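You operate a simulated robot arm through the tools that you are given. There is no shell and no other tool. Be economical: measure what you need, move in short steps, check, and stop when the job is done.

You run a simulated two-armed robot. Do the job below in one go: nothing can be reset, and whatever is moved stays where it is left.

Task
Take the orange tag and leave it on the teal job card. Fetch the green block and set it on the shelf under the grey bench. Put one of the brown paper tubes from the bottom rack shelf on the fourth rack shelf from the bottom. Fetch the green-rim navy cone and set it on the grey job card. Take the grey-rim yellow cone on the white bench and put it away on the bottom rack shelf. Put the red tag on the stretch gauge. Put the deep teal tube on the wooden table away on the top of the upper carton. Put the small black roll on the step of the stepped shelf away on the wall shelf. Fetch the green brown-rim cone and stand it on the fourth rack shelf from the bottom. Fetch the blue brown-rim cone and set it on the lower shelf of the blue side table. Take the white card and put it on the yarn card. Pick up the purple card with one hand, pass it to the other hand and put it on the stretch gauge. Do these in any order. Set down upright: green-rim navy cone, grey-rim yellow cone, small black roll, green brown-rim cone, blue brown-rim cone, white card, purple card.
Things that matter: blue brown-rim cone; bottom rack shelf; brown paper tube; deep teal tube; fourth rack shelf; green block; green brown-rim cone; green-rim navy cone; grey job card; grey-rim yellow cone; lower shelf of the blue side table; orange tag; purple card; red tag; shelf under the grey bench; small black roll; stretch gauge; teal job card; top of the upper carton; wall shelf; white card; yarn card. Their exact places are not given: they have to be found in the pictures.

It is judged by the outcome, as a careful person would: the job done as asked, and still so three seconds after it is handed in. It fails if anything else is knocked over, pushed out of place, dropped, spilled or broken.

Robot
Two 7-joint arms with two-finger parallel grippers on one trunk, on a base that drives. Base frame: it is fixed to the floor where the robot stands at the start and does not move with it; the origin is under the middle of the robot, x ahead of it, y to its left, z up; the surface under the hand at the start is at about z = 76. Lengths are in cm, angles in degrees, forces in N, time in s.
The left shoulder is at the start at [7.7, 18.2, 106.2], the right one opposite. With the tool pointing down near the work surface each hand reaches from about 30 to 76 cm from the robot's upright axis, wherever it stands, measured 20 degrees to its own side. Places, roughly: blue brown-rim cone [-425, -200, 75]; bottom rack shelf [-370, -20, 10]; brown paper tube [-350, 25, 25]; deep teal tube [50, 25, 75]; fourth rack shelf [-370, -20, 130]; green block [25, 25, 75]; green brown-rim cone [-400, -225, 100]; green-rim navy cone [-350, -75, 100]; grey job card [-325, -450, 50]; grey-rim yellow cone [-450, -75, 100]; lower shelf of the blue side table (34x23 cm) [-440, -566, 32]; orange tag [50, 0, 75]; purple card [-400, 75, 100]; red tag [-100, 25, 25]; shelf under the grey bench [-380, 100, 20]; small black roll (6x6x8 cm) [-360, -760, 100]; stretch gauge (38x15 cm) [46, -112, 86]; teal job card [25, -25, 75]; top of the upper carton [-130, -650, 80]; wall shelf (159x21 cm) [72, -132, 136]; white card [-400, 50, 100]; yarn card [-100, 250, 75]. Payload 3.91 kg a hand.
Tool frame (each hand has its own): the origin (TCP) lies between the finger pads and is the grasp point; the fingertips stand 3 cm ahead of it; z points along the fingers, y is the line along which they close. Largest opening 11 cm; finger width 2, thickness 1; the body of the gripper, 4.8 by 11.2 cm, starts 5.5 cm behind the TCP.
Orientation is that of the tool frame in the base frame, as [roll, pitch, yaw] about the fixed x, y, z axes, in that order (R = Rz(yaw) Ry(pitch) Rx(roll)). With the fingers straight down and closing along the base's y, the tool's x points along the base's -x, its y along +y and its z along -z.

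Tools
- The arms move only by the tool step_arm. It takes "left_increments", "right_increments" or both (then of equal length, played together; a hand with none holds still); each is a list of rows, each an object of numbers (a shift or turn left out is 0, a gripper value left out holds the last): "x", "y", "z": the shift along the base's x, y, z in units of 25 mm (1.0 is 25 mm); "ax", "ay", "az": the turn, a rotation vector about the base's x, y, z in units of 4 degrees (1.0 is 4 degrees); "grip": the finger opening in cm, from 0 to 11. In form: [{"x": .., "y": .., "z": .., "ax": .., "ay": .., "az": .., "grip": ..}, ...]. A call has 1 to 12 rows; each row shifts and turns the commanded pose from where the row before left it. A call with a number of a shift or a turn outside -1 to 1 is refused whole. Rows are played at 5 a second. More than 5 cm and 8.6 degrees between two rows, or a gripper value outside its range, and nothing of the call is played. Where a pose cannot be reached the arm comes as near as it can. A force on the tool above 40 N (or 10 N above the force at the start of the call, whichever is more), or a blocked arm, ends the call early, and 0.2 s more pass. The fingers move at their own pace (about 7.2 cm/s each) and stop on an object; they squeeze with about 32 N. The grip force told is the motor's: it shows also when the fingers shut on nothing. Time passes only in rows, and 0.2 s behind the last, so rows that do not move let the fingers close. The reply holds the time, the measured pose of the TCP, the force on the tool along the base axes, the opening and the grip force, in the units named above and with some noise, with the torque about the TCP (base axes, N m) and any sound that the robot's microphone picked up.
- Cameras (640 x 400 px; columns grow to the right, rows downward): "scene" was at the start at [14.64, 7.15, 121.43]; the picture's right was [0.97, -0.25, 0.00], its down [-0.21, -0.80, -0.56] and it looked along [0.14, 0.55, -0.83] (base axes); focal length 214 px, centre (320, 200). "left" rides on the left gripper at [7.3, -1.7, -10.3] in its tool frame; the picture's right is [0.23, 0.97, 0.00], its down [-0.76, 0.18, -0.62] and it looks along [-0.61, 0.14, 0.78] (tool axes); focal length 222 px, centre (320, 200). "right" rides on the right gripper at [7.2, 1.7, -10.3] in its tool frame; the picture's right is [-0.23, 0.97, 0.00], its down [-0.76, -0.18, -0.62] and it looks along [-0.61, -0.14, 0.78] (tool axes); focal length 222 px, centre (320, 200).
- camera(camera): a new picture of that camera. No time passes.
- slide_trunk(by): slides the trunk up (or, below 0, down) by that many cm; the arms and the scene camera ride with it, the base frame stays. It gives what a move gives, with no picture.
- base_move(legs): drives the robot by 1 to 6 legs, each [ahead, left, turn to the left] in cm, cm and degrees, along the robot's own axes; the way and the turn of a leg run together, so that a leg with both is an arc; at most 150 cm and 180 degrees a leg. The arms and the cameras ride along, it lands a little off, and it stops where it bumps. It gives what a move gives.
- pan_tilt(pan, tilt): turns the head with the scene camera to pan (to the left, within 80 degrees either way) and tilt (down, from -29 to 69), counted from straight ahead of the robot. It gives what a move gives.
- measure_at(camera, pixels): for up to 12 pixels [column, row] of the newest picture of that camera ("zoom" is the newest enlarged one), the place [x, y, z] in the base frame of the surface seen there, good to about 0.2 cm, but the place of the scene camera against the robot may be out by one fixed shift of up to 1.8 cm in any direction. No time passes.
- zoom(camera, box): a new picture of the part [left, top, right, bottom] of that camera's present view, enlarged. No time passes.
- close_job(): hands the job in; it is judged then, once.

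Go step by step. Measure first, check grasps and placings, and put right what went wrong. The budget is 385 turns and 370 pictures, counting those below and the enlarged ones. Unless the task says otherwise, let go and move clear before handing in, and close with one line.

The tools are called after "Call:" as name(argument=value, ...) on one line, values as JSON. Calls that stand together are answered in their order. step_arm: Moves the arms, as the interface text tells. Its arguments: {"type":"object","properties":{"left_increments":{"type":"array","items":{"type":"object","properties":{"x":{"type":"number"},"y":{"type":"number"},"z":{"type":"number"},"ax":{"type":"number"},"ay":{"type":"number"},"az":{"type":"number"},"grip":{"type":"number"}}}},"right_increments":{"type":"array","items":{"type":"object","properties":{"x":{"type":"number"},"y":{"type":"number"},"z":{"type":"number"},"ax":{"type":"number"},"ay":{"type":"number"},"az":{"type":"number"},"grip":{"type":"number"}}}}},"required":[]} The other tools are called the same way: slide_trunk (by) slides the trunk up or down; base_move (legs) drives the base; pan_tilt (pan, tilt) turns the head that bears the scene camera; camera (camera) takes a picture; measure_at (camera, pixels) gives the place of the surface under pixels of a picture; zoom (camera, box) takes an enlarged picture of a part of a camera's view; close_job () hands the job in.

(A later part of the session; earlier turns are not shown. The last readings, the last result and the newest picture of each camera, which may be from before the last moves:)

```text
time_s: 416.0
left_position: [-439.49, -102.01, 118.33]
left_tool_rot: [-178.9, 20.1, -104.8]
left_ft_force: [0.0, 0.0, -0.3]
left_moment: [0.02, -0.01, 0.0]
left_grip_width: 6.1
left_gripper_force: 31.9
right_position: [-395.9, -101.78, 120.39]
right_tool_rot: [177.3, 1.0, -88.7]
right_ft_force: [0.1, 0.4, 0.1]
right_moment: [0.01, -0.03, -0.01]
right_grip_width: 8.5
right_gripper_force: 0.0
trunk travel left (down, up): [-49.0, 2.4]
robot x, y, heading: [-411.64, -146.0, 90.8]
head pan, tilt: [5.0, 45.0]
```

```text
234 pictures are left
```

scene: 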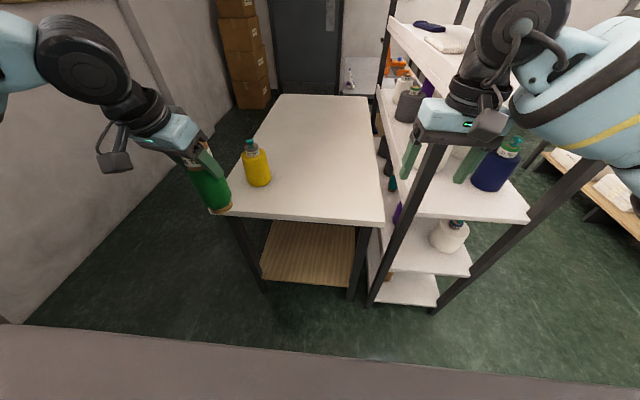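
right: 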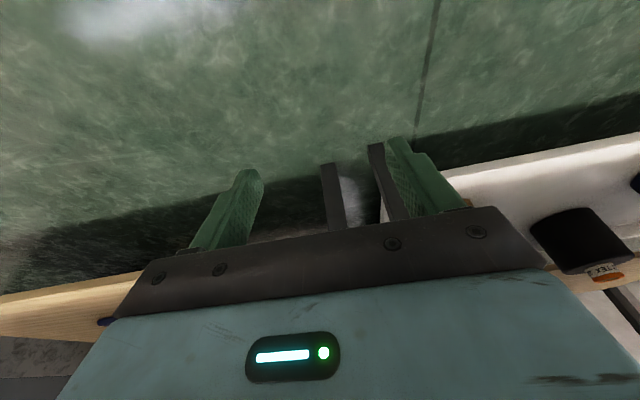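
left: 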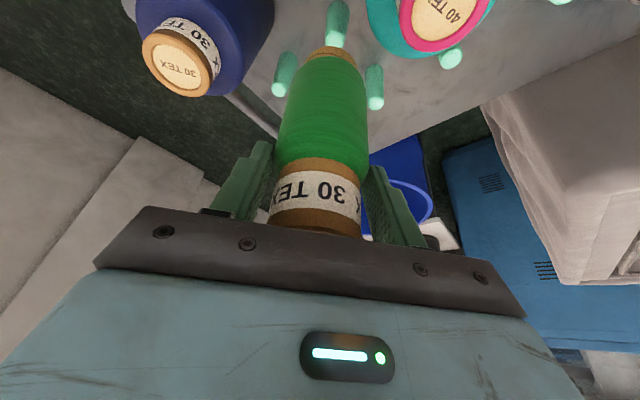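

Bench view is clear. Shift the left hand right over the free bench area, pull the right hand back from the rack leg, then drive forward.

Call:
step_arm(left_increments=[{"x": 1}, {"x": 1}, {"x": 1}, {"x": 1}, {"x": 1}, {"x": 1}, {"x": 1}, {"x": 0.5}], right_increments=[{"y": -0.8}, {"y": -0.8}, {"y": -0.8}, {"y": -0.8}, {"y": -0.8}, {"y": -0.4}, {}, {}])

Call:
base_move(legs=[[20, 0, -0.8]])

Call:
camera(camera="scene")

```text
time_s: 417.8
left_position: [-421.41, -101.89, 118.53]
left_tool_rot: [-178.8, 20.1, -104.3]
left_ft_force: [0.5, 0.3, -0.3]
left_moment: [-0.01, 0.01, -0.01]
left_grip_width: 6.08
left_gripper_force: 32.0
left hand out of reach, approached as far as the arm can: row 8
right_position: [-395.95, -112.66, 120.34]
right_tool_rot: [177.3, 1.1, -88.9]
right_ft_force: [0.0, 0.6, -0.3]
right_moment: [0.01, -0.02, 0.02]
right_grip_width: 8.52
right_gripper_force: 0.1
trunk travel left (down, up): [-49.0, 2.4]
robot x, y, heading: [-411.42, -145.82, 90.6]
head pan, tilt: [5.0, 45.0]
```

```text
time_s: 419.4
left_position: [-421.01, -81.72, 118.37]
left_tool_rot: [-178.9, 20.1, -105.2]
left_ft_force: [0.2, 1.0, -0.9]
left_moment: [-0.02, 0.0, -0.02]
left_grip_width: 6.1
left_gripper_force: 32.1
right_position: [-395.55, -93.01, 120.37]
right_tool_rot: [177.3, 1.1, -89.5]
right_ft_force: [0.4, -0.1, -0.6]
right_moment: [0.0, 0.02, 0.0]
right_grip_width: 8.49
right_gripper_force: 0.1
trunk travel left (down, up): [-49.0, 2.4]
robot x, y, heading: [-412.27, -125.77, 90.0]
head pan, tilt: [5.0, 45.0]
```

```text
233 pictures are left
```

scene: 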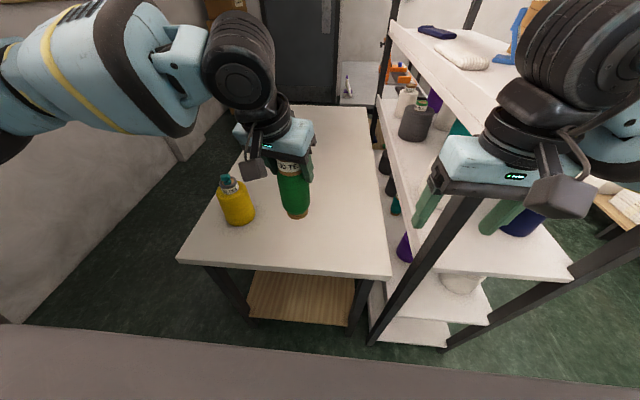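

Move forward 10 cm and lower the green cone onto the bench.

Call:
step_arm(left_increments=[{"y": 1}, {"y": 1}, {"y": 1}, {"y": 1}, {"z": -1}, {"z": -1}, {"z": -1}, {"z": -1}, {"z": -1}, {"z": -1}, {"z": -1}, {"z": -0.5}])

Call:
camera(camera="left")

```text
time_s: 422.0
left_position: [-425.19, -74.36, 100.05]
left_tool_rot: [-178.6, 20.1, -105.2]
left_ft_force: [-0.5, -0.3, -0.7]
left_moment: [0.02, -0.02, -0.02]
left_grip_width: 6.09
left_gripper_force: 31.8
left hand out of reach, approached as far as the arm can: row 1, 2, 3, 4, 11, 12
right_position: [-395.46, -92.89, 120.42]
right_tool_rot: [177.5, 1.1, -89.5]
right_ft_force: [0.1, -0.2, 0.1]
right_moment: [-0.02, 0.01, 0.01]
right_grip_width: 8.51
right_gripper_force: 0.1
trunk travel left (down, up): [-49.0, 2.4]
robot x, y, heading: [-411.86, -125.64, 90.0]
head pan, tilt: [5.0, 45.0]
```

```text
232 pictures are left
```

left: 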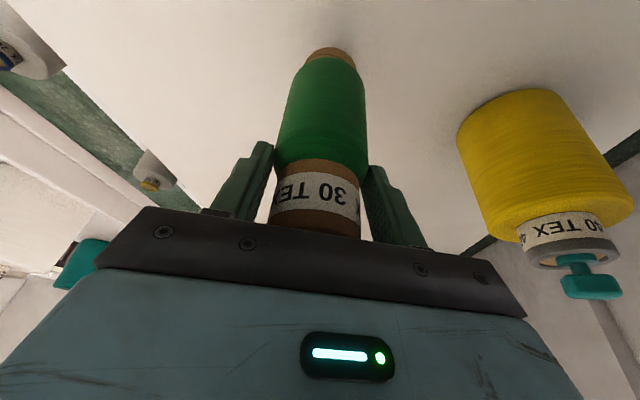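

Call:
step_arm(left_increments=[{"z": -0.5}, {"z": -0.4}, {"z": -0.2}, {"z": -0.1}, {"z": -0.1}, {}])

```text
time_s: 423.4
left_position: [-426.19, -74.98, 97.36]
left_tool_rot: [-178.7, 20.2, -105.2]
left_ft_force: [-1.0, 0.9, 0.1]
left_moment: [0.0, 0.04, 0.03]
left_grip_width: 6.13
left_gripper_force: 32.5
left hand out of reach, approached as far as the arm can: row 1, 2, 4
right_position: [-395.6, -92.79, 120.28]
right_tool_rot: [177.4, 1.2, -89.4]
right_ft_force: [-0.5, -0.2, 0.8]
right_moment: [-0.01, -0.03, -0.02]
right_grip_width: 8.5
right_gripper_force: 0.1
trunk travel left (down, up): [-49.0, 2.4]
robot x, y, heading: [-411.67, -125.9, 90.3]
head pan, tilt: [5.0, 45.0]
```

Call:
step_arm(left_increments=[{"z": -0.12}, {"z": -0.12}, {"z": -0.12}, {"z": -0.12}, {}])

Call:
zoom(camera="scene", box=[180, 100, 380, 260])

```text
time_s: 424.6
left_position: [-426.32, -74.99, 96.92]
left_tool_rot: [-178.7, 20.7, -105.3]
left_ft_force: [3.7, -1.1, 32.0]
left_moment: [-0.07, 0.38, 0.03]
left_grip_width: 6.09
left_gripper_force: 32.0
left hand out of reach, approached as far as the arm can: row 2
right_position: [-395.42, -93.16, 120.54]
right_tool_rot: [177.3, 1.3, -89.5]
right_ft_force: [0.9, -0.3, 0.0]
right_moment: [0.02, 0.04, 0.02]
right_grip_width: 8.5
right_gripper_force: 0.1
trunk travel left (down, up): [-49.0, 2.4]
robot x, y, heading: [-412.03, -125.91, 90.1]
head pan, tilt: [5.0, 45.0]
```

```text
2.50 times, centred on (280, 180) of scene
```

zoom: 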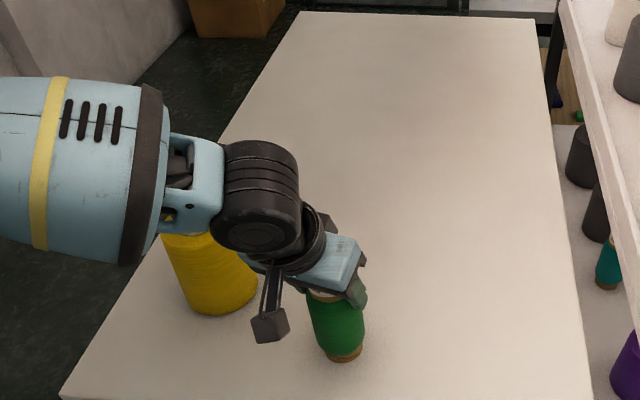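

Standing on the bench. Open slightly, tilt the hand a further 18° about its own closing axis, and regrip in place.

Call:
step_arm(left_increments=[{"z": 0.1, "grip": 8}, {"grip": 8}, {"ax": 0.87, "ay": -0.23}, {"ax": 0.87, "ay": -0.23}, {"ax": 0.87, "ay": -0.23}, {"ax": 0.87, "ay": -0.23}, {"ax": 0.87, "ay": -0.23}, {}])

Call:
camera(camera="left")

```text
time_s: 426.4
left_position: [-426.29, -74.9, 96.44]
left_tool_rot: [-179.0, 38.1, -105.3]
left_ft_force: [-0.3, 0.3, -0.9]
left_moment: [-0.04, -0.03, 0.01]
left_grip_width: 7.98
left_gripper_force: 0.1
right_position: [-395.52, -92.9, 120.33]
right_tool_rot: [177.4, 1.1, -89.5]
right_ft_force: [0.8, -0.1, -0.6]
right_moment: [0.0, 0.0, -0.01]
right_grip_width: 8.49
right_gripper_force: 0.0
trunk travel left (down, up): [-49.0, 2.4]
robot x, y, heading: [-411.68, -126.06, 90.2]
head pan, tilt: [5.0, 45.0]
```

```text
230 pictures are left
```

left: 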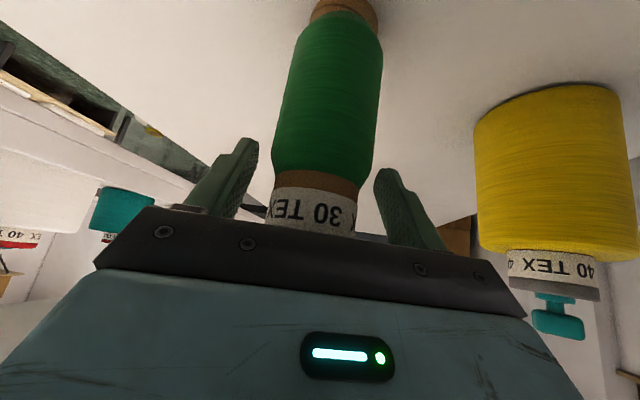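

Call:
step_arm(left_increments=[{"grip": 3}, {"grip": 3}, {}, {}, {"z": 0.8}, {"z": 1}, {"z": 1}, {"z": 1}, {"z": 1}, {"z": 1}])

Call:
camera(camera="left")

```text
time_s: 428.6
left_position: [-426.34, -74.89, 110.86]
left_tool_rot: [-178.9, 38.0, -105.3]
left_ft_force: [-0.7, -0.7, -0.4]
left_moment: [-0.01, 0.02, 0.01]
left_grip_width: 6.12
left_gripper_force: 32.2
right_position: [-395.56, -92.89, 120.43]
right_tool_rot: [177.4, 1.2, -89.5]
right_ft_force: [0.2, -0.3, 0.8]
right_moment: [-0.02, 0.0, -0.02]
right_grip_width: 8.51
right_gripper_force: 0.1
trunk travel left (down, up): [-49.0, 2.4]
robot x, y, heading: [-411.71, -125.58, 90.2]
head pan, tilt: [5.0, 45.0]
```

```text
229 pictures are left
```

left: 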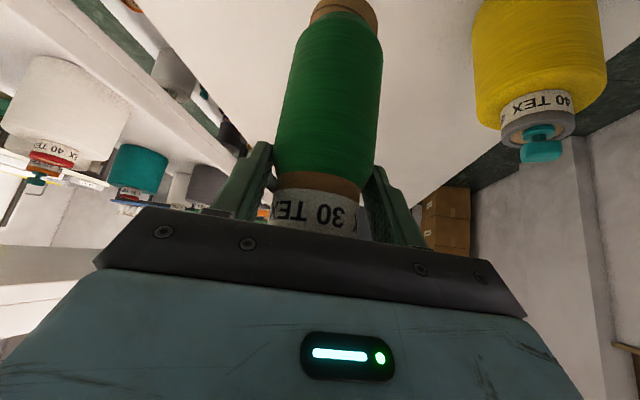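

Regripped. Raise it, back off, shift west so the right hand faces the yellow cone, and tilt the right hand 38°.

Call:
step_arm(left_increments=[{"z": 1}, {"z": 1}, {"z": 1}, {}])

Call:
base_move(legs=[[-14, 0, 0], [0, 44, 0]])

Call:
step_arm(right_increments=[{"ax": 0.8}, {"ax": 0.8}, {"ax": 0.8}, {"ax": 0.8}, {"ax": 0.8}, {"ax": 0.8}, {"ax": 0.8}, {"ax": 0.8}, {"ax": 0.8}, {"ax": 0.8}, {"ax": 0.8}, {"ax": 0.7}])

Call:
camera(camera="right")

Call:
camera(camera="scene")

```text
time_s: 429.6
left_position: [-426.5, -74.98, 118.51]
left_tool_rot: [-178.9, 38.0, -105.4]
left_ft_force: [0.4, 0.2, -0.4]
left_moment: [-0.05, -0.01, 0.01]
left_grip_width: 6.08
left_gripper_force: 31.7
right_position: [-395.63, -92.95, 120.41]
right_tool_rot: [177.5, 1.1, -89.5]
right_ft_force: [0.4, -0.3, -1.3]
right_moment: [-0.01, 0.01, 0.0]
right_grip_width: 8.52
right_gripper_force: 0.1
trunk travel left (down, up): [-49.0, 2.4]
robot x, y, heading: [-412.12, -126.07, 90.2]
head pan, tilt: [5.0, 45.0]
```

```text
time_s: 434.9
left_position: [-470.12, -89.0, 118.39]
left_tool_rot: [-179.0, 38.1, -105.3]
left_ft_force: [0.1, 0.4, -1.1]
left_moment: [0.0, 0.03, 0.01]
left_grip_width: 6.09
left_gripper_force: 31.8
right_position: [-439.22, -106.95, 120.28]
right_tool_rot: [177.4, 1.1, -89.5]
right_ft_force: [0.0, -0.4, -0.5]
right_moment: [-0.03, -0.01, -0.01]
right_grip_width: 8.53
right_gripper_force: 0.1
trunk travel left (down, up): [-49.0, 2.4]
robot x, y, heading: [-455.64, -139.76, 89.9]
head pan, tilt: [5.0, 45.0]
```

```text
time_s: 437.5
left_position: [-470.28, -89.18, 118.47]
left_tool_rot: [-179.0, 38.1, -105.2]
left_ft_force: [0.6, 0.3, -1.0]
left_moment: [0.03, 0.03, -0.04]
left_grip_width: 6.09
left_gripper_force: 32.1
right_position: [-440.1, -104.96, 121.47]
right_tool_rot: [177.8, 39.1, -89.3]
right_ft_force: [0.1, 0.2, 0.1]
right_moment: [0.0, 0.04, 0.05]
right_grip_width: 8.5
right_gripper_force: 0.1
right hand out of reach, approached as far as the arm can: row 10, 11, 12
trunk travel left (down, up): [-49.0, 2.4]
robot x, y, heading: [-455.47, -139.92, 90.0]
head pan, tilt: [5.0, 45.0]
```

```text
228 pictures are left
```

right: 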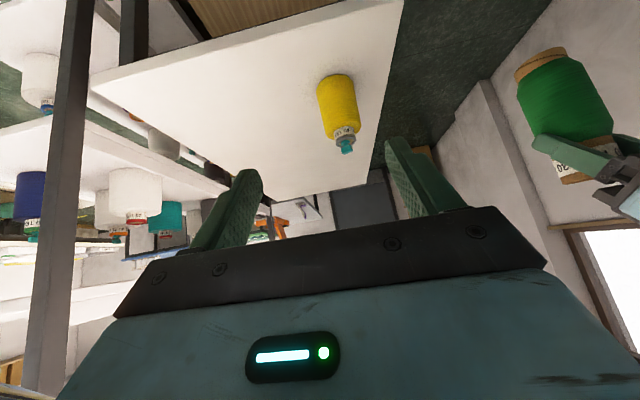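

```text
227 pictures are left
```

scene: 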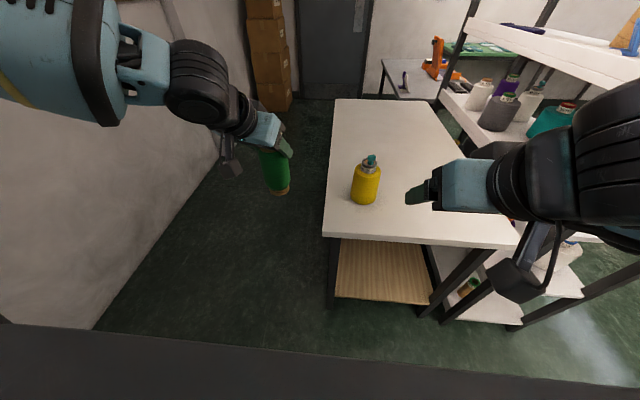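

Call:
measure_at(camera="right", pixels=[[343, 128], [333, 133], [356, 127], [346, 147], [338, 100], [319, 100], [356, 92], [340, 78], [345, 138]])

```text
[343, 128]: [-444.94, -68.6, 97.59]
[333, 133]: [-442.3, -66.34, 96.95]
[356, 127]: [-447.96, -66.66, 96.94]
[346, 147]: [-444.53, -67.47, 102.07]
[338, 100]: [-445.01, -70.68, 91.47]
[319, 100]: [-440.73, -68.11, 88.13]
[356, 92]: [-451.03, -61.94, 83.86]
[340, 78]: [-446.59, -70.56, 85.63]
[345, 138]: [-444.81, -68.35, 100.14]
```

Yellow ring centre ≈(−445,−66.3), z 97–100. Drive forward 14 and approach.

Call:
base_move(legs=[[14, 3, 0]])

Call:
step_arm(right_increments=[{"z": -1, "grip": 10}, {"z": -1}, {"z": -1}, {"z": -1}, {"z": -1}, {"z": -1}, {"z": -1}, {"z": -1, "y": 1}, {"z": -0.8, "y": 1}, {"y": 1}, {"y": 1}])

Call:
camera(camera="right")

```text
time_s: 438.8
left_position: [-473.17, -75.34, 118.61]
left_tool_rot: [-178.9, 38.1, -105.3]
left_ft_force: [0.6, 0.5, -1.1]
left_moment: [-0.02, 0.0, -0.03]
left_grip_width: 6.12
left_gripper_force: 32.0
right_position: [-443.03, -91.35, 121.55]
right_tool_rot: [177.9, 39.1, -89.3]
right_ft_force: [-0.3, 0.9, -0.6]
right_moment: [0.04, -0.01, 0.0]
right_grip_width: 8.48
right_gripper_force: 0.0
trunk travel left (down, up): [-49.0, 2.4]
robot x, y, heading: [-458.27, -126.12, 90.2]
head pan, tilt: [5.0, 45.0]
```

```text
time_s: 441.2
left_position: [-473.19, -75.25, 118.38]
left_tool_rot: [-178.9, 38.1, -105.3]
left_ft_force: [-0.4, -0.2, -0.8]
left_moment: [0.03, 0.03, -0.01]
left_grip_width: 6.08
left_gripper_force: 31.8
right_position: [-444.51, -77.96, 100.57]
right_tool_rot: [177.8, 39.1, -89.3]
right_ft_force: [-0.5, -1.2, 0.2]
right_moment: [-0.01, 0.02, 0.0]
right_grip_width: 10.02
right_gripper_force: 0.0
right hand out of reach, approached as far as the arm can: row 1, 2, 3, 4, 6
trunk travel left (down, up): [-49.0, 2.4]
robot x, y, heading: [-458.57, -126.31, 90.3]
head pan, tilt: [5.0, 45.0]
```

```text
226 pictures are left
```

right: 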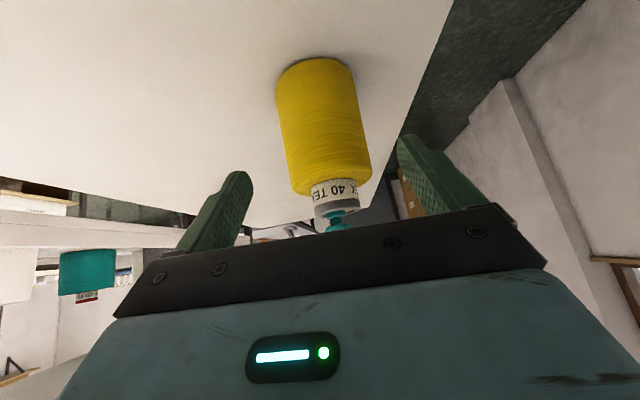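

Call:
step_arm(right_increments=[{"y": 1, "z": -0.3, "x": -0.1}, {"y": 1, "z": -0.3, "x": -0.1}, {"y": 1, "z": -0.2}, {"y": 1}, {"y": 0.6}])

Call:
camera(camera="right")

```text
time_s: 442.4
left_position: [-473.3, -75.25, 118.52]
left_tool_rot: [-178.9, 38.1, -105.1]
left_ft_force: [0.5, -0.3, -0.9]
left_moment: [0.01, 0.0, -0.02]
left_grip_width: 6.06
left_gripper_force: 31.6
right_position: [-444.87, -66.62, 98.62]
right_tool_rot: [177.8, 39.1, -89.1]
right_ft_force: [-0.5, 0.3, 0.1]
right_moment: [-0.02, 0.01, -0.03]
right_grip_width: 9.99
right_gripper_force: 0.1
trunk travel left (down, up): [-49.0, 2.4]
robot x, y, heading: [-458.74, -126.16, 90.1]
head pan, tilt: [5.0, 45.0]
```

```text
225 pictures are left
```

right: 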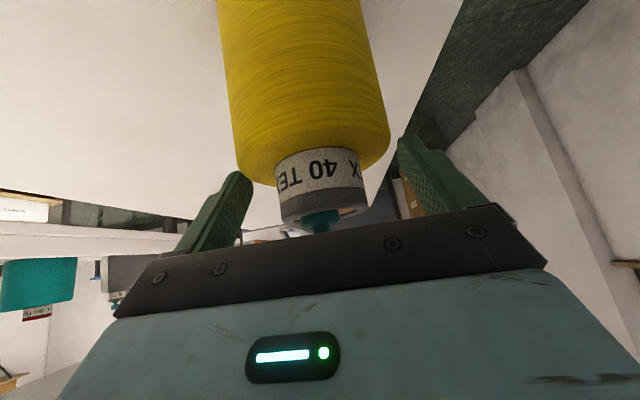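

Call:
step_arm(right_increments=[{"z": 0.3}, {"grip": 3}, {"grip": 3}, {}, {}])

Call:
camera(camera="right")

```text
time_s: 443.6
left_position: [-473.15, -75.22, 118.5]
left_tool_rot: [-179.0, 38.1, -105.3]
left_ft_force: [-0.1, 0.6, -0.6]
left_moment: [0.03, -0.05, 0.0]
left_grip_width: 6.09
left_gripper_force: 32.1
right_position: [-444.91, -66.76, 99.27]
right_tool_rot: [177.9, 39.0, -89.3]
right_ft_force: [0.9, -0.4, -0.7]
right_moment: [0.02, 0.01, 0.02]
right_grip_width: 9.09
right_gripper_force: 31.7
trunk travel left (down, up): [-49.0, 2.4]
robot x, y, heading: [-458.52, -125.94, 90.0]
head pan, tilt: [5.0, 45.0]
```

```text
224 pictures are left
```

right: 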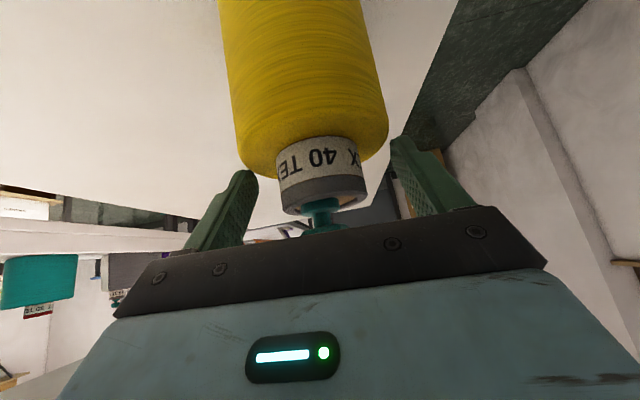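

The fingers stop at 9.1 cm: they bear on the body's shoulder. Reopen, lower ~1.5 cm for more contact, and close again.

Call:
step_arm(right_increments=[{"grip": 11}, {"grip": 11}, {"z": -0.35, "y": 0.15}, {"z": -0.35}, {"grip": 6}, {"grip": 6}, {}, {}])

Call:
camera(camera="right")

```text
time_s: 445.4
left_position: [-473.08, -75.27, 118.39]
left_tool_rot: [-178.9, 38.2, -105.1]
left_ft_force: [-0.6, 0.2, -0.1]
left_moment: [0.0, 0.02, 0.02]
left_grip_width: 6.09
left_gripper_force: 32.2
right_position: [-444.82, -66.38, 97.58]
right_tool_rot: [177.9, 39.0, -89.3]
right_ft_force: [0.4, -0.1, -1.1]
right_moment: [0.06, 0.05, -0.01]
right_grip_width: 9.19
right_gripper_force: 31.8
trunk travel left (down, up): [-49.0, 2.4]
robot x, y, heading: [-458.49, -126.11, 90.3]
head pan, tilt: [5.0, 45.0]
```

```text
223 pictures are left
```

right: 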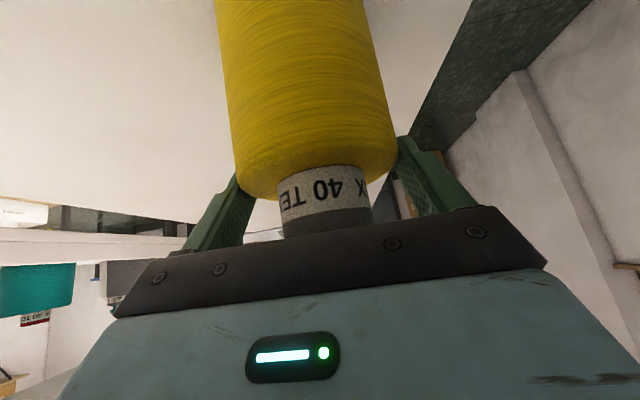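

Call:
step_arm(right_increments=[{"z": 0.5}, {"z": 0.5}, {"z": 0.5}, {}, {}])

Call:
camera(camera="right")

```text
time_s: 446.6
left_position: [-473.22, -75.24, 118.43]
left_tool_rot: [-179.0, 38.1, -105.1]
left_ft_force: [-0.1, 0.1, -1.2]
left_moment: [0.01, -0.03, 0.0]
left_grip_width: 6.1
left_gripper_force: 31.9
right_position: [-444.87, -66.33, 101.28]
right_tool_rot: [177.8, 39.0, -89.4]
right_ft_force: [0.2, 0.1, -2.6]
right_moment: [-0.01, 0.01, 0.01]
right_grip_width: 9.23
right_gripper_force: 32.5
trunk travel left (down, up): [-49.0, 2.4]
robot x, y, heading: [-458.46, -125.77, 90.1]
head pan, tilt: [5.0, 45.0]
```

```text
222 pictures are left
```

right: 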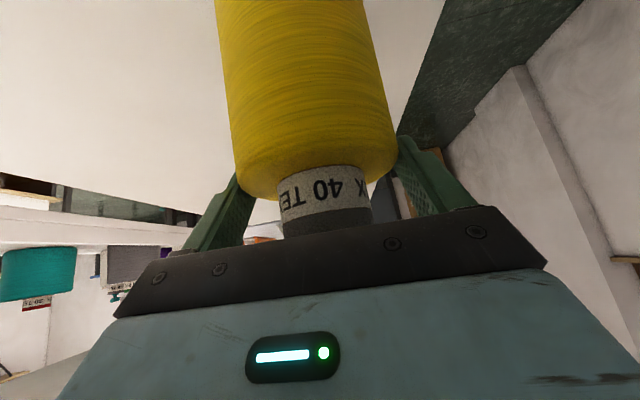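

Lifted securely. Raise, back off, turn left to face west, and reverse out of the gap.

Call:
step_arm(right_increments=[{"z": 1}, {"z": 1}, {"z": 1}, {"z": 1}, {"z": 1}, {"z": 1}, {"z": 1, "y": -0.5}, {"z": 0.5, "y": -1}, {"y": -1}])

Call:
base_move(legs=[[-14, 0, 0], [0, 0, 90], [-100, 0, 0], [-86, 0, 0]])

Call:
camera(camera="scene")

```text
time_s: 448.6
left_position: [-473.25, -75.23, 118.49]
left_tool_rot: [-178.9, 38.1, -105.3]
left_ft_force: [0.3, 0.8, -0.6]
left_moment: [-0.01, 0.0, 0.0]
left_grip_width: 6.09
left_gripper_force: 32.6
right_position: [-444.91, -72.55, 119.99]
right_tool_rot: [177.9, 39.0, -89.3]
right_ft_force: [-0.1, 0.3, -3.5]
right_moment: [0.0, 0.0, 0.01]
right_grip_width: 9.19
right_gripper_force: 31.9
trunk travel left (down, up): [-49.0, 2.4]
robot x, y, heading: [-458.98, -126.29, 90.1]
head pan, tilt: [5.0, 45.0]
```

```text
time_s: 462.7
left_position: [-324.64, -154.43, 118.46]
left_tool_rot: [-178.8, 38.0, -17.6]
left_ft_force: [0.5, 0.3, -1.8]
left_moment: [-0.03, -0.01, -0.02]
left_grip_width: 6.07
left_gripper_force: 32.2
right_position: [-326.11, -126.02, 120.02]
right_tool_rot: [177.7, 39.1, -1.4]
right_ft_force: [1.0, -0.5, -2.3]
right_moment: [-0.01, -0.01, 0.01]
right_grip_width: 9.2
right_gripper_force: 31.9
trunk travel left (down, up): [-49.0, 2.4]
robot x, y, heading: [-272.88, -141.87, 177.9]
head pan, tilt: [5.0, 45.0]
```

```text
221 pictures are left
```

scene: 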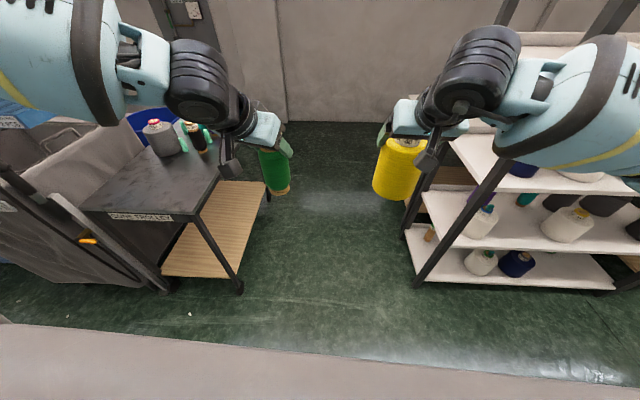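

Out of the gap. Retract the right hand (yellow) toward the body so the left can work at shelf 4, then strafe north.

Call:
step_arm(right_increments=[{"x": 0.7, "y": 0.7}, {"x": 0.7, "y": 0.7}, {"x": 0.7, "y": 0.7}, {"x": 0.7, "y": 0.7}, {"x": 0.7, "y": 0.7}, {"x": 0.7, "y": 0.7}, {"x": 0.7, "y": 0.7}, {"x": 0.7, "y": 0.5}, {"x": 0.5}, {"x": 0.5}])

Call:
base_move(legs=[[0, -100, 2], [0, -50, 0]])

Call:
pan_tilt(pan=20, tilt=20)

Call:
camera(camera="scene")

```text
time_s: 464.9
left_position: [-324.54, -154.41, 118.4]
left_tool_rot: [-178.9, 38.2, -17.5]
left_ft_force: [-0.1, -1.0, -1.4]
left_moment: [0.0, 0.01, 0.01]
left_grip_width: 6.08
left_gripper_force: 31.6
right_position: [-309.55, -112.51, 119.97]
right_tool_rot: [177.9, 39.0, -1.5]
right_ft_force: [-0.1, 0.1, -2.9]
right_moment: [0.0, -0.02, -0.04]
right_grip_width: 9.25
right_gripper_force: 32.2
trunk travel left (down, up): [-49.0, 2.4]
robot x, y, heading: [-273.08, -141.57, 178.0]
head pan, tilt: [5.0, 45.0]
```

```text
time_s: 478.4
left_position: [-323.44, -7.4, 118.48]
left_tool_rot: [-178.9, 38.1, -14.7]
left_ft_force: [0.9, 0.2, -0.8]
left_moment: [-0.04, 0.02, 0.0]
left_grip_width: 6.11
left_gripper_force: 32.1
right_position: [-310.63, 35.02, 119.97]
right_tool_rot: [177.8, 39.0, 1.2]
right_ft_force: [-0.4, -0.5, -3.6]
right_moment: [0.02, -0.02, 0.02]
right_grip_width: 9.22
right_gripper_force: 32.1
trunk travel left (down, up): [-49.0, 2.4]
robot x, y, heading: [-272.46, 7.4, -179.5]
head pan, tilt: [5.0, 45.0]
```

```text
time_s: 479.3
left_position: [-323.5, -7.53, 118.41]
left_tool_rot: [-179.0, 38.1, -14.8]
left_ft_force: [-0.8, 0.1, -1.4]
left_moment: [0.0, -0.02, 0.0]
left_grip_width: 6.07
left_gripper_force: 32.2
right_position: [-310.54, 35.02, 119.94]
right_tool_rot: [177.8, 39.1, 1.2]
right_ft_force: [0.0, 0.3, -3.0]
right_moment: [0.01, -0.02, -0.01]
right_grip_width: 9.2
right_gripper_force: 31.3
trunk travel left (down, up): [-49.0, 2.4]
robot x, y, heading: [-272.98, 7.31, -179.7]
head pan, tilt: [20.0, 20.0]
```

```text
220 pictures are left
```

scene: 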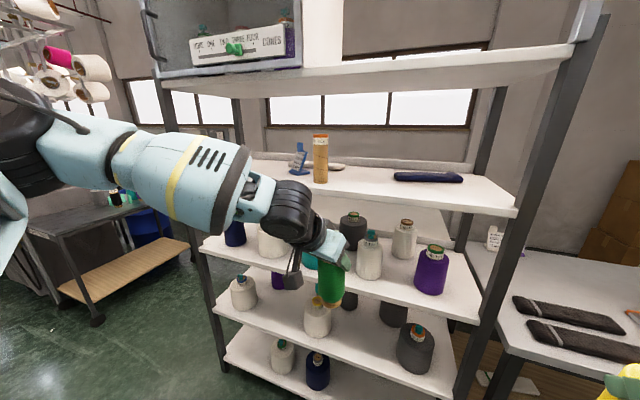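

Raise the left hand to z≈142 and retract the right a bit more.

Call:
step_arm(left_increments=[{"z": 1}, {"z": 1}, {"z": 1}, {"z": 1}, {"z": 1}, {"z": 1}, {"z": 1}, {"z": 1}, {"z": 1}, {"z": 0.6}], right_increments=[{"x": 0.6}, {"x": 0.6}, {"x": 0.6}, {"x": 0.6}, {"x": 0.6}, {}, {}, {}, {}, {}])

Call:
camera(camera="left")

```text
time_s: 481.5
left_position: [-323.57, -7.92, 142.52]
left_tool_rot: [-178.8, 38.0, -14.7]
left_ft_force: [-0.3, -0.6, -1.3]
left_moment: [0.01, -0.03, 0.01]
left_grip_width: 6.09
left_gripper_force: 32.1
left hand out of reach, approached as far as the arm can: row 10
right_position: [-308.43, 35.85, 122.92]
right_tool_rot: [177.8, 38.9, 1.2]
right_ft_force: [0.4, 0.3, -3.4]
right_moment: [0.03, 0.01, -0.04]
right_grip_width: 9.22
right_gripper_force: 31.5
right hand out of reach, approached as far as the arm can: row 1, 2, 3, 4, 5
trunk travel left (down, up): [-49.0, 2.4]
robot x, y, heading: [-272.6, 7.56, -179.4]
head pan, tilt: [20.0, 20.0]
```

```text
219 pictures are left
```

left: 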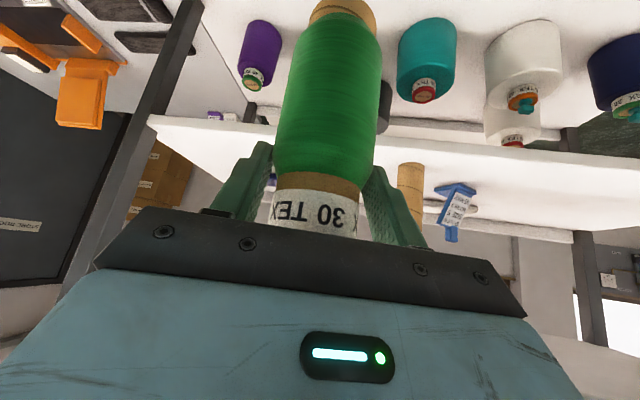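

Turn the robot 12° clockwise so the right side hangs back, compensating the left hand's yaw, then approach.

Call:
base_move(legs=[[0, 0, -12.5]])

Call:
step_arm(left_increments=[{"az": 1}, {"az": 1}, {"az": 1}, {}])

```text
time_s: 482.7
left_position: [-325.55, 3.35, 142.47]
left_tool_rot: [-178.9, 38.1, -27.0]
left_ft_force: [-1.3, -0.4, -1.0]
left_moment: [0.04, 0.0, -0.01]
left_grip_width: 6.09
left_gripper_force: 32.0
right_position: [-301.46, 42.72, 123.1]
right_tool_rot: [177.8, 38.9, -11.0]
right_ft_force: [0.4, 0.2, -3.8]
right_moment: [0.01, 0.03, 0.04]
right_grip_width: 9.22
right_gripper_force: 32.1
trunk travel left (down, up): [-49.0, 2.4]
robot x, y, heading: [-272.53, 7.51, 168.5]
head pan, tilt: [20.0, 20.0]
```

```text
time_s: 483.7
left_position: [-326.77, 0.14, 143.13]
left_tool_rot: [-178.9, 38.0, -14.8]
left_ft_force: [0.0, -0.1, -1.7]
left_moment: [-0.01, 0.0, -0.02]
left_grip_width: 6.09
left_gripper_force: 32.4
left hand out of reach, approached as far as the arm can: row 1, 2, 3
right_position: [-301.53, 42.75, 122.98]
right_tool_rot: [177.8, 38.8, -11.0]
right_ft_force: [0.4, 0.9, -2.7]
right_moment: [0.03, -0.04, 0.0]
right_grip_width: 9.19
right_gripper_force: 31.6
trunk travel left (down, up): [-49.0, 2.4]
robot x, y, heading: [-272.41, 7.55, 168.2]
head pan, tilt: [20.0, 20.0]
```

Call:
base_move(legs=[[16, 8, 0]])

Call:
camera(camera="scene")

Call:
camera(camera="left")

```text
time_s: 485.2
left_position: [-343.69, -4.06, 143.09]
left_tool_rot: [-178.9, 38.1, -15.2]
left_ft_force: [0.4, -0.7, -1.4]
left_moment: [0.02, -0.04, -0.02]
left_grip_width: 6.09
left_gripper_force: 32.1
right_position: [-318.5, 38.38, 123.1]
right_tool_rot: [177.8, 39.0, -11.2]
right_ft_force: [0.5, -0.2, -4.3]
right_moment: [-0.02, 0.02, 0.05]
right_grip_width: 9.2
right_gripper_force: 32.4
trunk travel left (down, up): [-49.0, 2.4]
robot x, y, heading: [-289.8, 3.4, 168.2]
head pan, tilt: [20.0, 20.0]
```

```text
218 pictures are left
```

scene: 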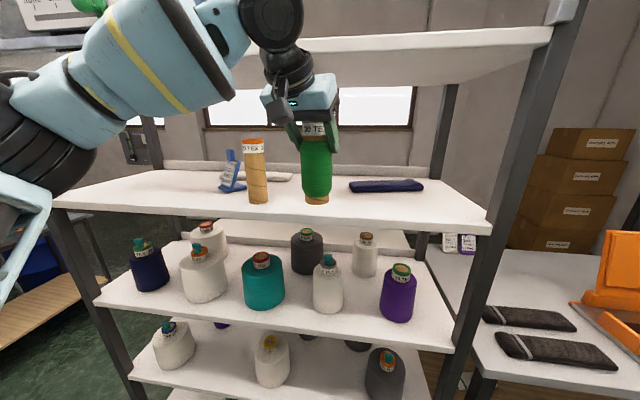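

```text
217 pictures are left
```

left: 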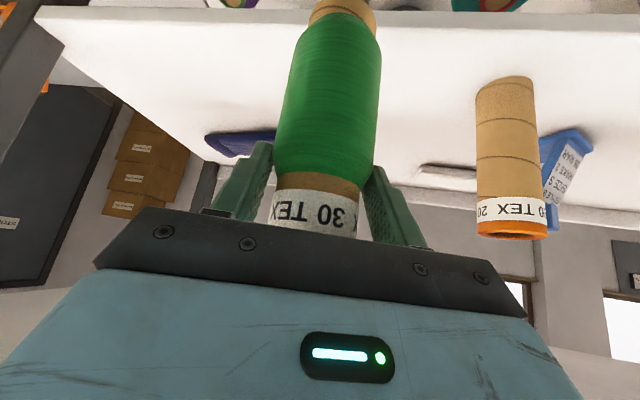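

Advance 9.5 cm more, keeping the wrist in front of the upper shelf.

Call:
base_move(legs=[[9, 2, 0]])

Call:
camera(camera="left")

Call:
zoom(camera="scene", box=[160, 0, 460, 250])

```text
time_s: 486.3
left_position: [-352.97, -4.03, 143.16]
left_tool_rot: [-178.9, 38.2, -15.3]
left_ft_force: [-0.2, 0.4, 0.0]
left_moment: [0.01, 0.01, 0.02]
left_grip_width: 6.09
left_gripper_force: 31.1
right_position: [-327.63, 38.57, 123.07]
right_tool_rot: [177.9, 38.9, -11.3]
right_ft_force: [0.3, -0.4, -2.3]
right_moment: [-0.02, -0.02, -0.07]
right_grip_width: 9.2
right_gripper_force: 31.9
trunk travel left (down, up): [-49.0, 2.4]
robot x, y, heading: [-299.07, 3.21, 168.2]
head pan, tilt: [20.0, 20.0]
```

```text
216 pictures are left
```

left: 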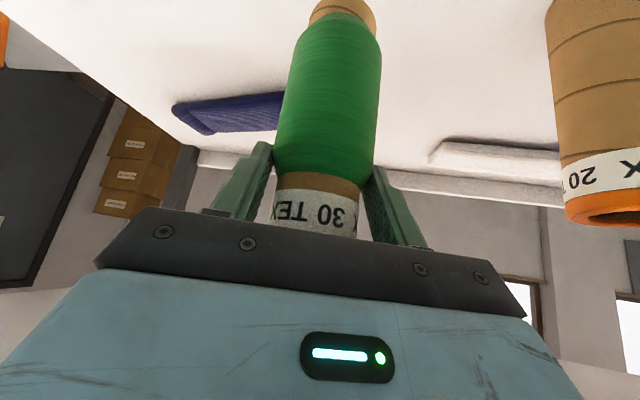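

```text
1.60 times, centred on (310, 125) of scene
```

zoom: 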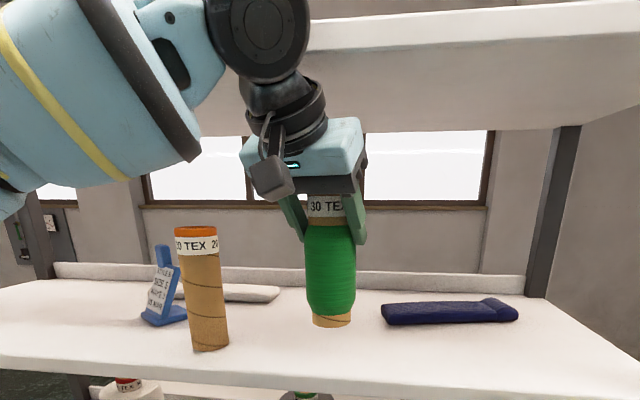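

Well over the shelf. Lower to contact.

Call:
step_arm(left_increments=[{"z": -0.6}, {"z": -0.5}, {"z": -0.3}, {"z": -0.15}, {"z": -0.12}, {"z": -0.12}, {}])

```text
time_s: 487.9
left_position: [-352.81, -4.06, 138.73]
left_tool_rot: [-178.9, 38.1, -15.1]
left_ft_force: [-0.8, -0.2, -0.5]
left_moment: [0.03, -0.02, 0.03]
left_grip_width: 6.09
left_gripper_force: 32.1
right_position: [-327.69, 38.47, 123.0]
right_tool_rot: [177.9, 39.0, -11.3]
right_ft_force: [-0.2, 0.8, -3.9]
right_moment: [-0.01, -0.03, -0.01]
right_grip_width: 9.21
right_gripper_force: 32.1
trunk travel left (down, up): [-49.0, 2.4]
robot x, y, heading: [-298.75, 3.11, 168.1]
head pan, tilt: [20.0, 20.0]
```

Call:
step_arm(left_increments=[{"z": -0.12}, {"z": -0.12}, {"z": -0.12}, {}])

Call:
camera(camera="left")

```text
time_s: 488.9
left_position: [-352.75, -4.05, 138.47]
left_tool_rot: [-178.7, 39.0, -15.2]
left_ft_force: [-6.7, -1.6, 38.7]
left_moment: [-0.53, 0.33, -0.1]
left_grip_width: 6.11
left_gripper_force: 32.1
right_position: [-327.41, 38.49, 123.22]
right_tool_rot: [177.8, 39.1, -11.4]
right_ft_force: [0.5, -0.4, -3.3]
right_moment: [-0.01, 0.01, 0.01]
right_grip_width: 9.24
right_gripper_force: 31.9
trunk travel left (down, up): [-49.0, 2.4]
robot x, y, heading: [-299.11, 3.3, 168.1]
head pan, tilt: [20.0, 20.0]
```

```text
214 pictures are left
```

left: 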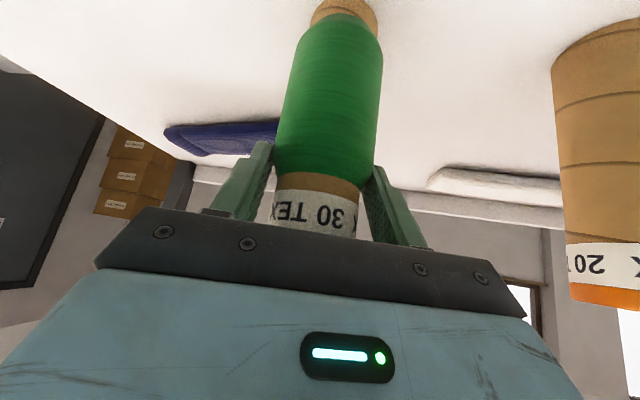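

Contact. Ease, open and withdraw along the fingers; then back off.

Call:
step_arm(left_increments=[{"z": 0.18}, {"grip": 8.5}, {"grip": 9}, {}, {"x": 0.6, "y": -0.15, "z": 0.5}, {"x": 0.8, "y": -0.2, "z": 0.5}, {"x": 0.9, "y": -0.2, "z": 0.3}, {"x": 1, "y": -0.2}, {"x": 1, "y": -0.2}])

Call:
camera(camera="left")

```text
time_s: 490.9
left_position: [-341.9, -6.42, 141.5]
left_tool_rot: [-178.8, 38.2, -15.2]
left_ft_force: [-0.2, -0.7, 1.4]
left_moment: [0.01, 0.01, 0.01]
left_grip_width: 8.99
left_gripper_force: 0.0
right_position: [-327.47, 38.39, 123.04]
right_tool_rot: [177.9, 39.1, -11.3]
right_ft_force: [-0.2, -0.1, -3.3]
right_moment: [-0.03, -0.04, 0.02]
right_grip_width: 9.23
right_gripper_force: 32.5
trunk travel left (down, up): [-49.0, 2.4]
robot x, y, heading: [-298.93, 3.16, 167.9]
head pan, tilt: [20.0, 20.0]
```

```text
213 pictures are left
```

left: 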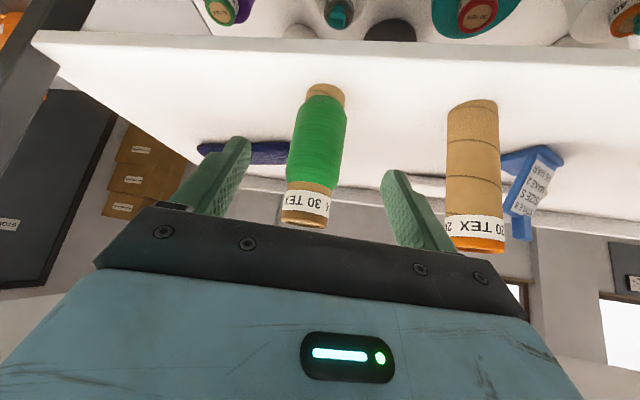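

Green cone stands on shelf 4. Back away, straighten heading, retract the left hand, and lower the trunk for the yellow cone.

Call:
base_move(legs=[[-32, 0, 0], [0, 0, 12]])

Call:
step_arm(left_increments=[{"ay": -1, "z": -0.5, "grip": 11}, {"ay": -1, "z": -0.5}, {"ay": -1, "z": -0.5}, {"ay": -1, "z": -0.5}, {"ay": -1, "z": -0.5}, {"ay": -1, "z": -0.5, "az": 0.8}, {"ay": -1, "z": -0.5, "az": 0.8}, {"ay": -1, "z": -0.5, "az": 0.8}, {"ay": -0.9, "z": -0.5, "az": 0.8, "x": 0.5}, {"z": -0.5, "az": 0.6, "x": 0.5}])

Call:
slide_trunk(by=-40)

Call:
camera(camera="scene")

```text
time_s: 493.8
left_position: [-307.98, -21.52, 141.55]
left_tool_rot: [-178.9, 38.1, -3.5]
left_ft_force: [0.2, -0.6, 1.0]
left_moment: [0.04, 0.01, 0.01]
left_grip_width: 9.02
left_gripper_force: 0.0
right_position: [-302.89, 25.29, 123.02]
right_tool_rot: [177.9, 39.0, 0.4]
right_ft_force: [-0.1, 0.7, -3.9]
right_moment: [-0.02, -0.01, 0.01]
right_grip_width: 9.22
right_gripper_force: 32.2
trunk travel left (down, up): [-49.0, 2.4]
robot x, y, heading: [-267.42, -3.06, 180.1]
head pan, tilt: [20.0, 20.0]
```

```text
time_s: 496.0
left_position: [-305.42, -21.4, 128.82]
left_tool_rot: [-178.5, 2.6, 12.3]
left_ft_force: [0.5, -0.1, -0.1]
left_moment: [-0.03, 0.0, 0.01]
left_grip_width: 10.98
left_gripper_force: 0.1
right_position: [-302.93, 25.41, 123.01]
right_tool_rot: [177.9, 38.9, 0.5]
right_ft_force: [0.9, 0.3, -3.5]
right_moment: [0.0, 0.02, -0.02]
right_grip_width: 9.21
right_gripper_force: 31.8
trunk travel left (down, up): [-49.0, 2.4]
robot x, y, heading: [-267.52, -3.54, 180.4]
head pan, tilt: [20.0, 20.0]
```

```text
time_s: 499.8
left_position: [-305.43, -21.53, 88.95]
left_tool_rot: [-178.5, 2.6, 12.3]
left_ft_force: [-0.3, 0.2, -0.3]
left_moment: [-0.03, -0.05, -0.02]
left_grip_width: 10.99
left_gripper_force: 0.0
right_position: [-308.88, 25.29, 64.1]
right_tool_rot: [177.5, 7.0, 0.3]
right_ft_force: [0.1, -1.2, -2.3]
right_moment: [0.0, 0.13, 0.02]
right_grip_width: 9.21
right_gripper_force: 31.9
trunk travel left (down, up): [-9.0, 42.4]
robot x, y, heading: [-267.51, -3.25, 179.6]
head pan, tilt: [20.0, 20.0]
```

```text
212 pictures are left
```

scene: 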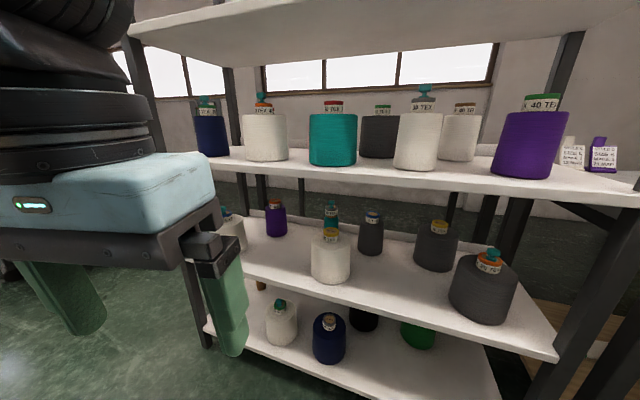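

The right wrist re-settled at 7° pitch during the descent; the cone is still held. Lower the trunk the rest and restore the 39° tilt while moving forward/down in front of the rack.

Call:
slide_trunk(by=-8.5)

Call:
step_arm(right_increments=[{"x": -0.5, "z": -0.5, "ay": 0.7}, {"x": -0.5, "z": -0.5, "ay": 0.7}, {"x": -0.5, "z": -0.5, "ay": 0.7}, {"x": -0.5, "z": -0.5, "ay": 0.7}, {"z": -0.8, "ay": 0.7}, {"z": -0.8, "ay": 0.7}, {"z": -0.8, "ay": 0.7}, {"z": -0.8, "ay": 0.7}, {"z": -0.8, "ay": 0.7}, {"z": -0.8, "ay": 0.7}, {"z": -0.8, "ay": 0.7}, {"z": -0.8, "ay": 0.3}])

Call:
camera(camera="right")

```text
time_s: 501.0
left_position: [-305.5, -21.57, 80.61]
left_tool_rot: [-178.5, 2.6, 12.1]
left_ft_force: [-2.2, -0.9, 1.6]
left_moment: [0.09, -0.32, 0.04]
left_grip_width: 11.01
left_gripper_force: 0.0
right_position: [-309.99, 25.33, 55.77]
right_tool_rot: [177.6, 4.9, 0.3]
right_ft_force: [0.5, 0.5, -1.9]
right_moment: [-0.01, 0.1, 0.02]
right_grip_width: 9.22
right_gripper_force: 32.2
trunk travel left (down, up): [-0.5, 50.9]
robot x, y, heading: [-267.93, -3.59, 179.9]
head pan, tilt: [20.0, 20.0]
```

```text
time_s: 503.6
left_position: [-305.55, -21.65, 80.45]
left_tool_rot: [-178.6, 2.5, 12.3]
left_ft_force: [-1.9, -0.5, -0.3]
left_moment: [0.04, -0.19, 0.04]
left_grip_width: 10.99
left_gripper_force: 0.0
right_position: [-315.14, 25.37, 37.63]
right_tool_rot: [177.7, 34.3, 0.4]
right_ft_force: [-0.2, -0.2, -2.8]
right_moment: [0.01, 0.0, -0.01]
right_grip_width: 9.19
right_gripper_force: 32.1
right hand out of reach, approached as far as the arm can: row 11, 12
trunk travel left (down, up): [-0.5, 50.9]
robot x, y, heading: [-267.71, -3.49, 179.5]
head pan, tilt: [20.0, 20.0]
```

```text
211 pictures are left
```

right: 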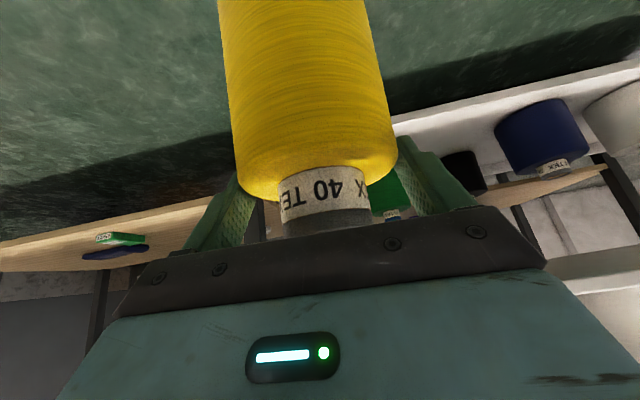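

Call:
base_move(legs=[[10, 8, 0.4]])

Call:
step_arm(right_increments=[{"x": -0.6, "z": -0.4, "ay": 0.4}, {"x": -0.6, "z": -0.4, "ay": 0.4}, {"x": -0.6, "z": -0.3, "ay": 0.4}])

Call:
camera(camera="right")

Call:
pan_tilt(pan=-15, tilt=45)

Call:
camera(camera="scene")

```text
time_s: 505.0
left_position: [-315.35, -29.69, 80.39]
left_tool_rot: [-178.5, 2.7, 12.7]
left_ft_force: [-2.0, -3.5, -1.3]
left_moment: [0.3, -0.22, -0.19]
left_grip_width: 10.99
left_gripper_force: 0.1
right_position: [-325.39, 17.02, 37.56]
right_tool_rot: [177.7, 34.1, 0.8]
right_ft_force: [1.0, -0.1, -3.1]
right_moment: [-0.01, -0.02, 0.0]
right_grip_width: 9.2
right_gripper_force: 32.2
trunk travel left (down, up): [-0.5, 50.9]
robot x, y, heading: [-278.05, -11.33, -179.6]
head pan, tilt: [20.0, 20.0]
```

```text
time_s: 505.8
left_position: [-315.39, -29.7, 80.54]
left_tool_rot: [-178.7, 2.5, 12.7]
left_ft_force: [-1.9, -1.2, -0.7]
left_moment: [0.06, -0.16, -0.01]
left_grip_width: 10.99
left_gripper_force: 0.1
right_position: [-326.78, 19.69, 33.8]
right_tool_rot: [177.5, 38.1, 0.8]
right_ft_force: [0.5, 0.1, -3.3]
right_moment: [0.03, -0.03, -0.01]
right_grip_width: 9.19
right_gripper_force: 31.4
right hand out of reach, approached as far as the arm can: row 1, 2, 3
trunk travel left (down, up): [-0.5, 50.9]
robot x, y, heading: [-277.82, -11.36, -179.7]
head pan, tilt: [20.0, 20.0]
```

```text
210 pictures are left
```

right: 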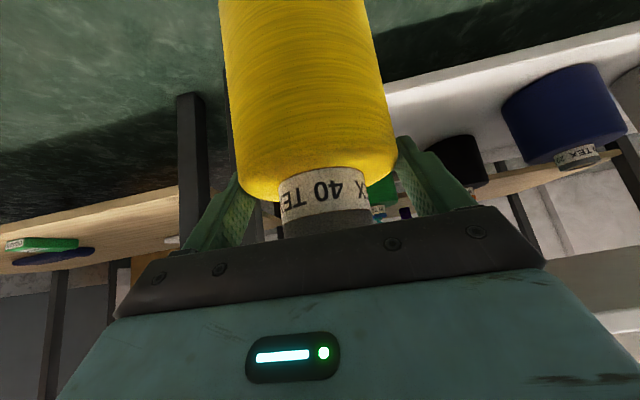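

```text
time_s: 506.8
left_position: [-315.48, -30.22, 79.86]
left_tool_rot: [-179.3, 2.6, 12.9]
left_ft_force: [-45.0, -11.6, -78.7]
left_moment: [-1.45, 2.99, 0.35]
left_grip_width: 11.0
left_gripper_force: 0.0
right_position: [-326.69, 19.75, 33.81]
right_tool_rot: [177.6, 38.1, 0.8]
right_ft_force: [0.7, -0.1, -2.5]
right_moment: [0.01, 0.01, 0.01]
right_grip_width: 9.19
right_gripper_force: 32.2
trunk travel left (down, up): [-0.5, 50.9]
robot x, y, heading: [-277.59, -10.93, -179.6]
head pan, tilt: [-15.0, 45.0]
```

```text
209 pictures are left
```

scene: 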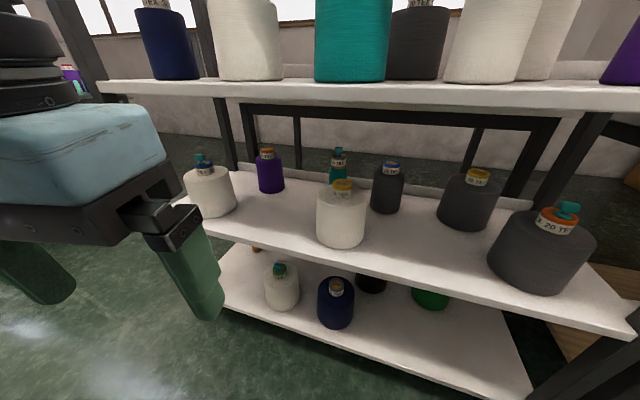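

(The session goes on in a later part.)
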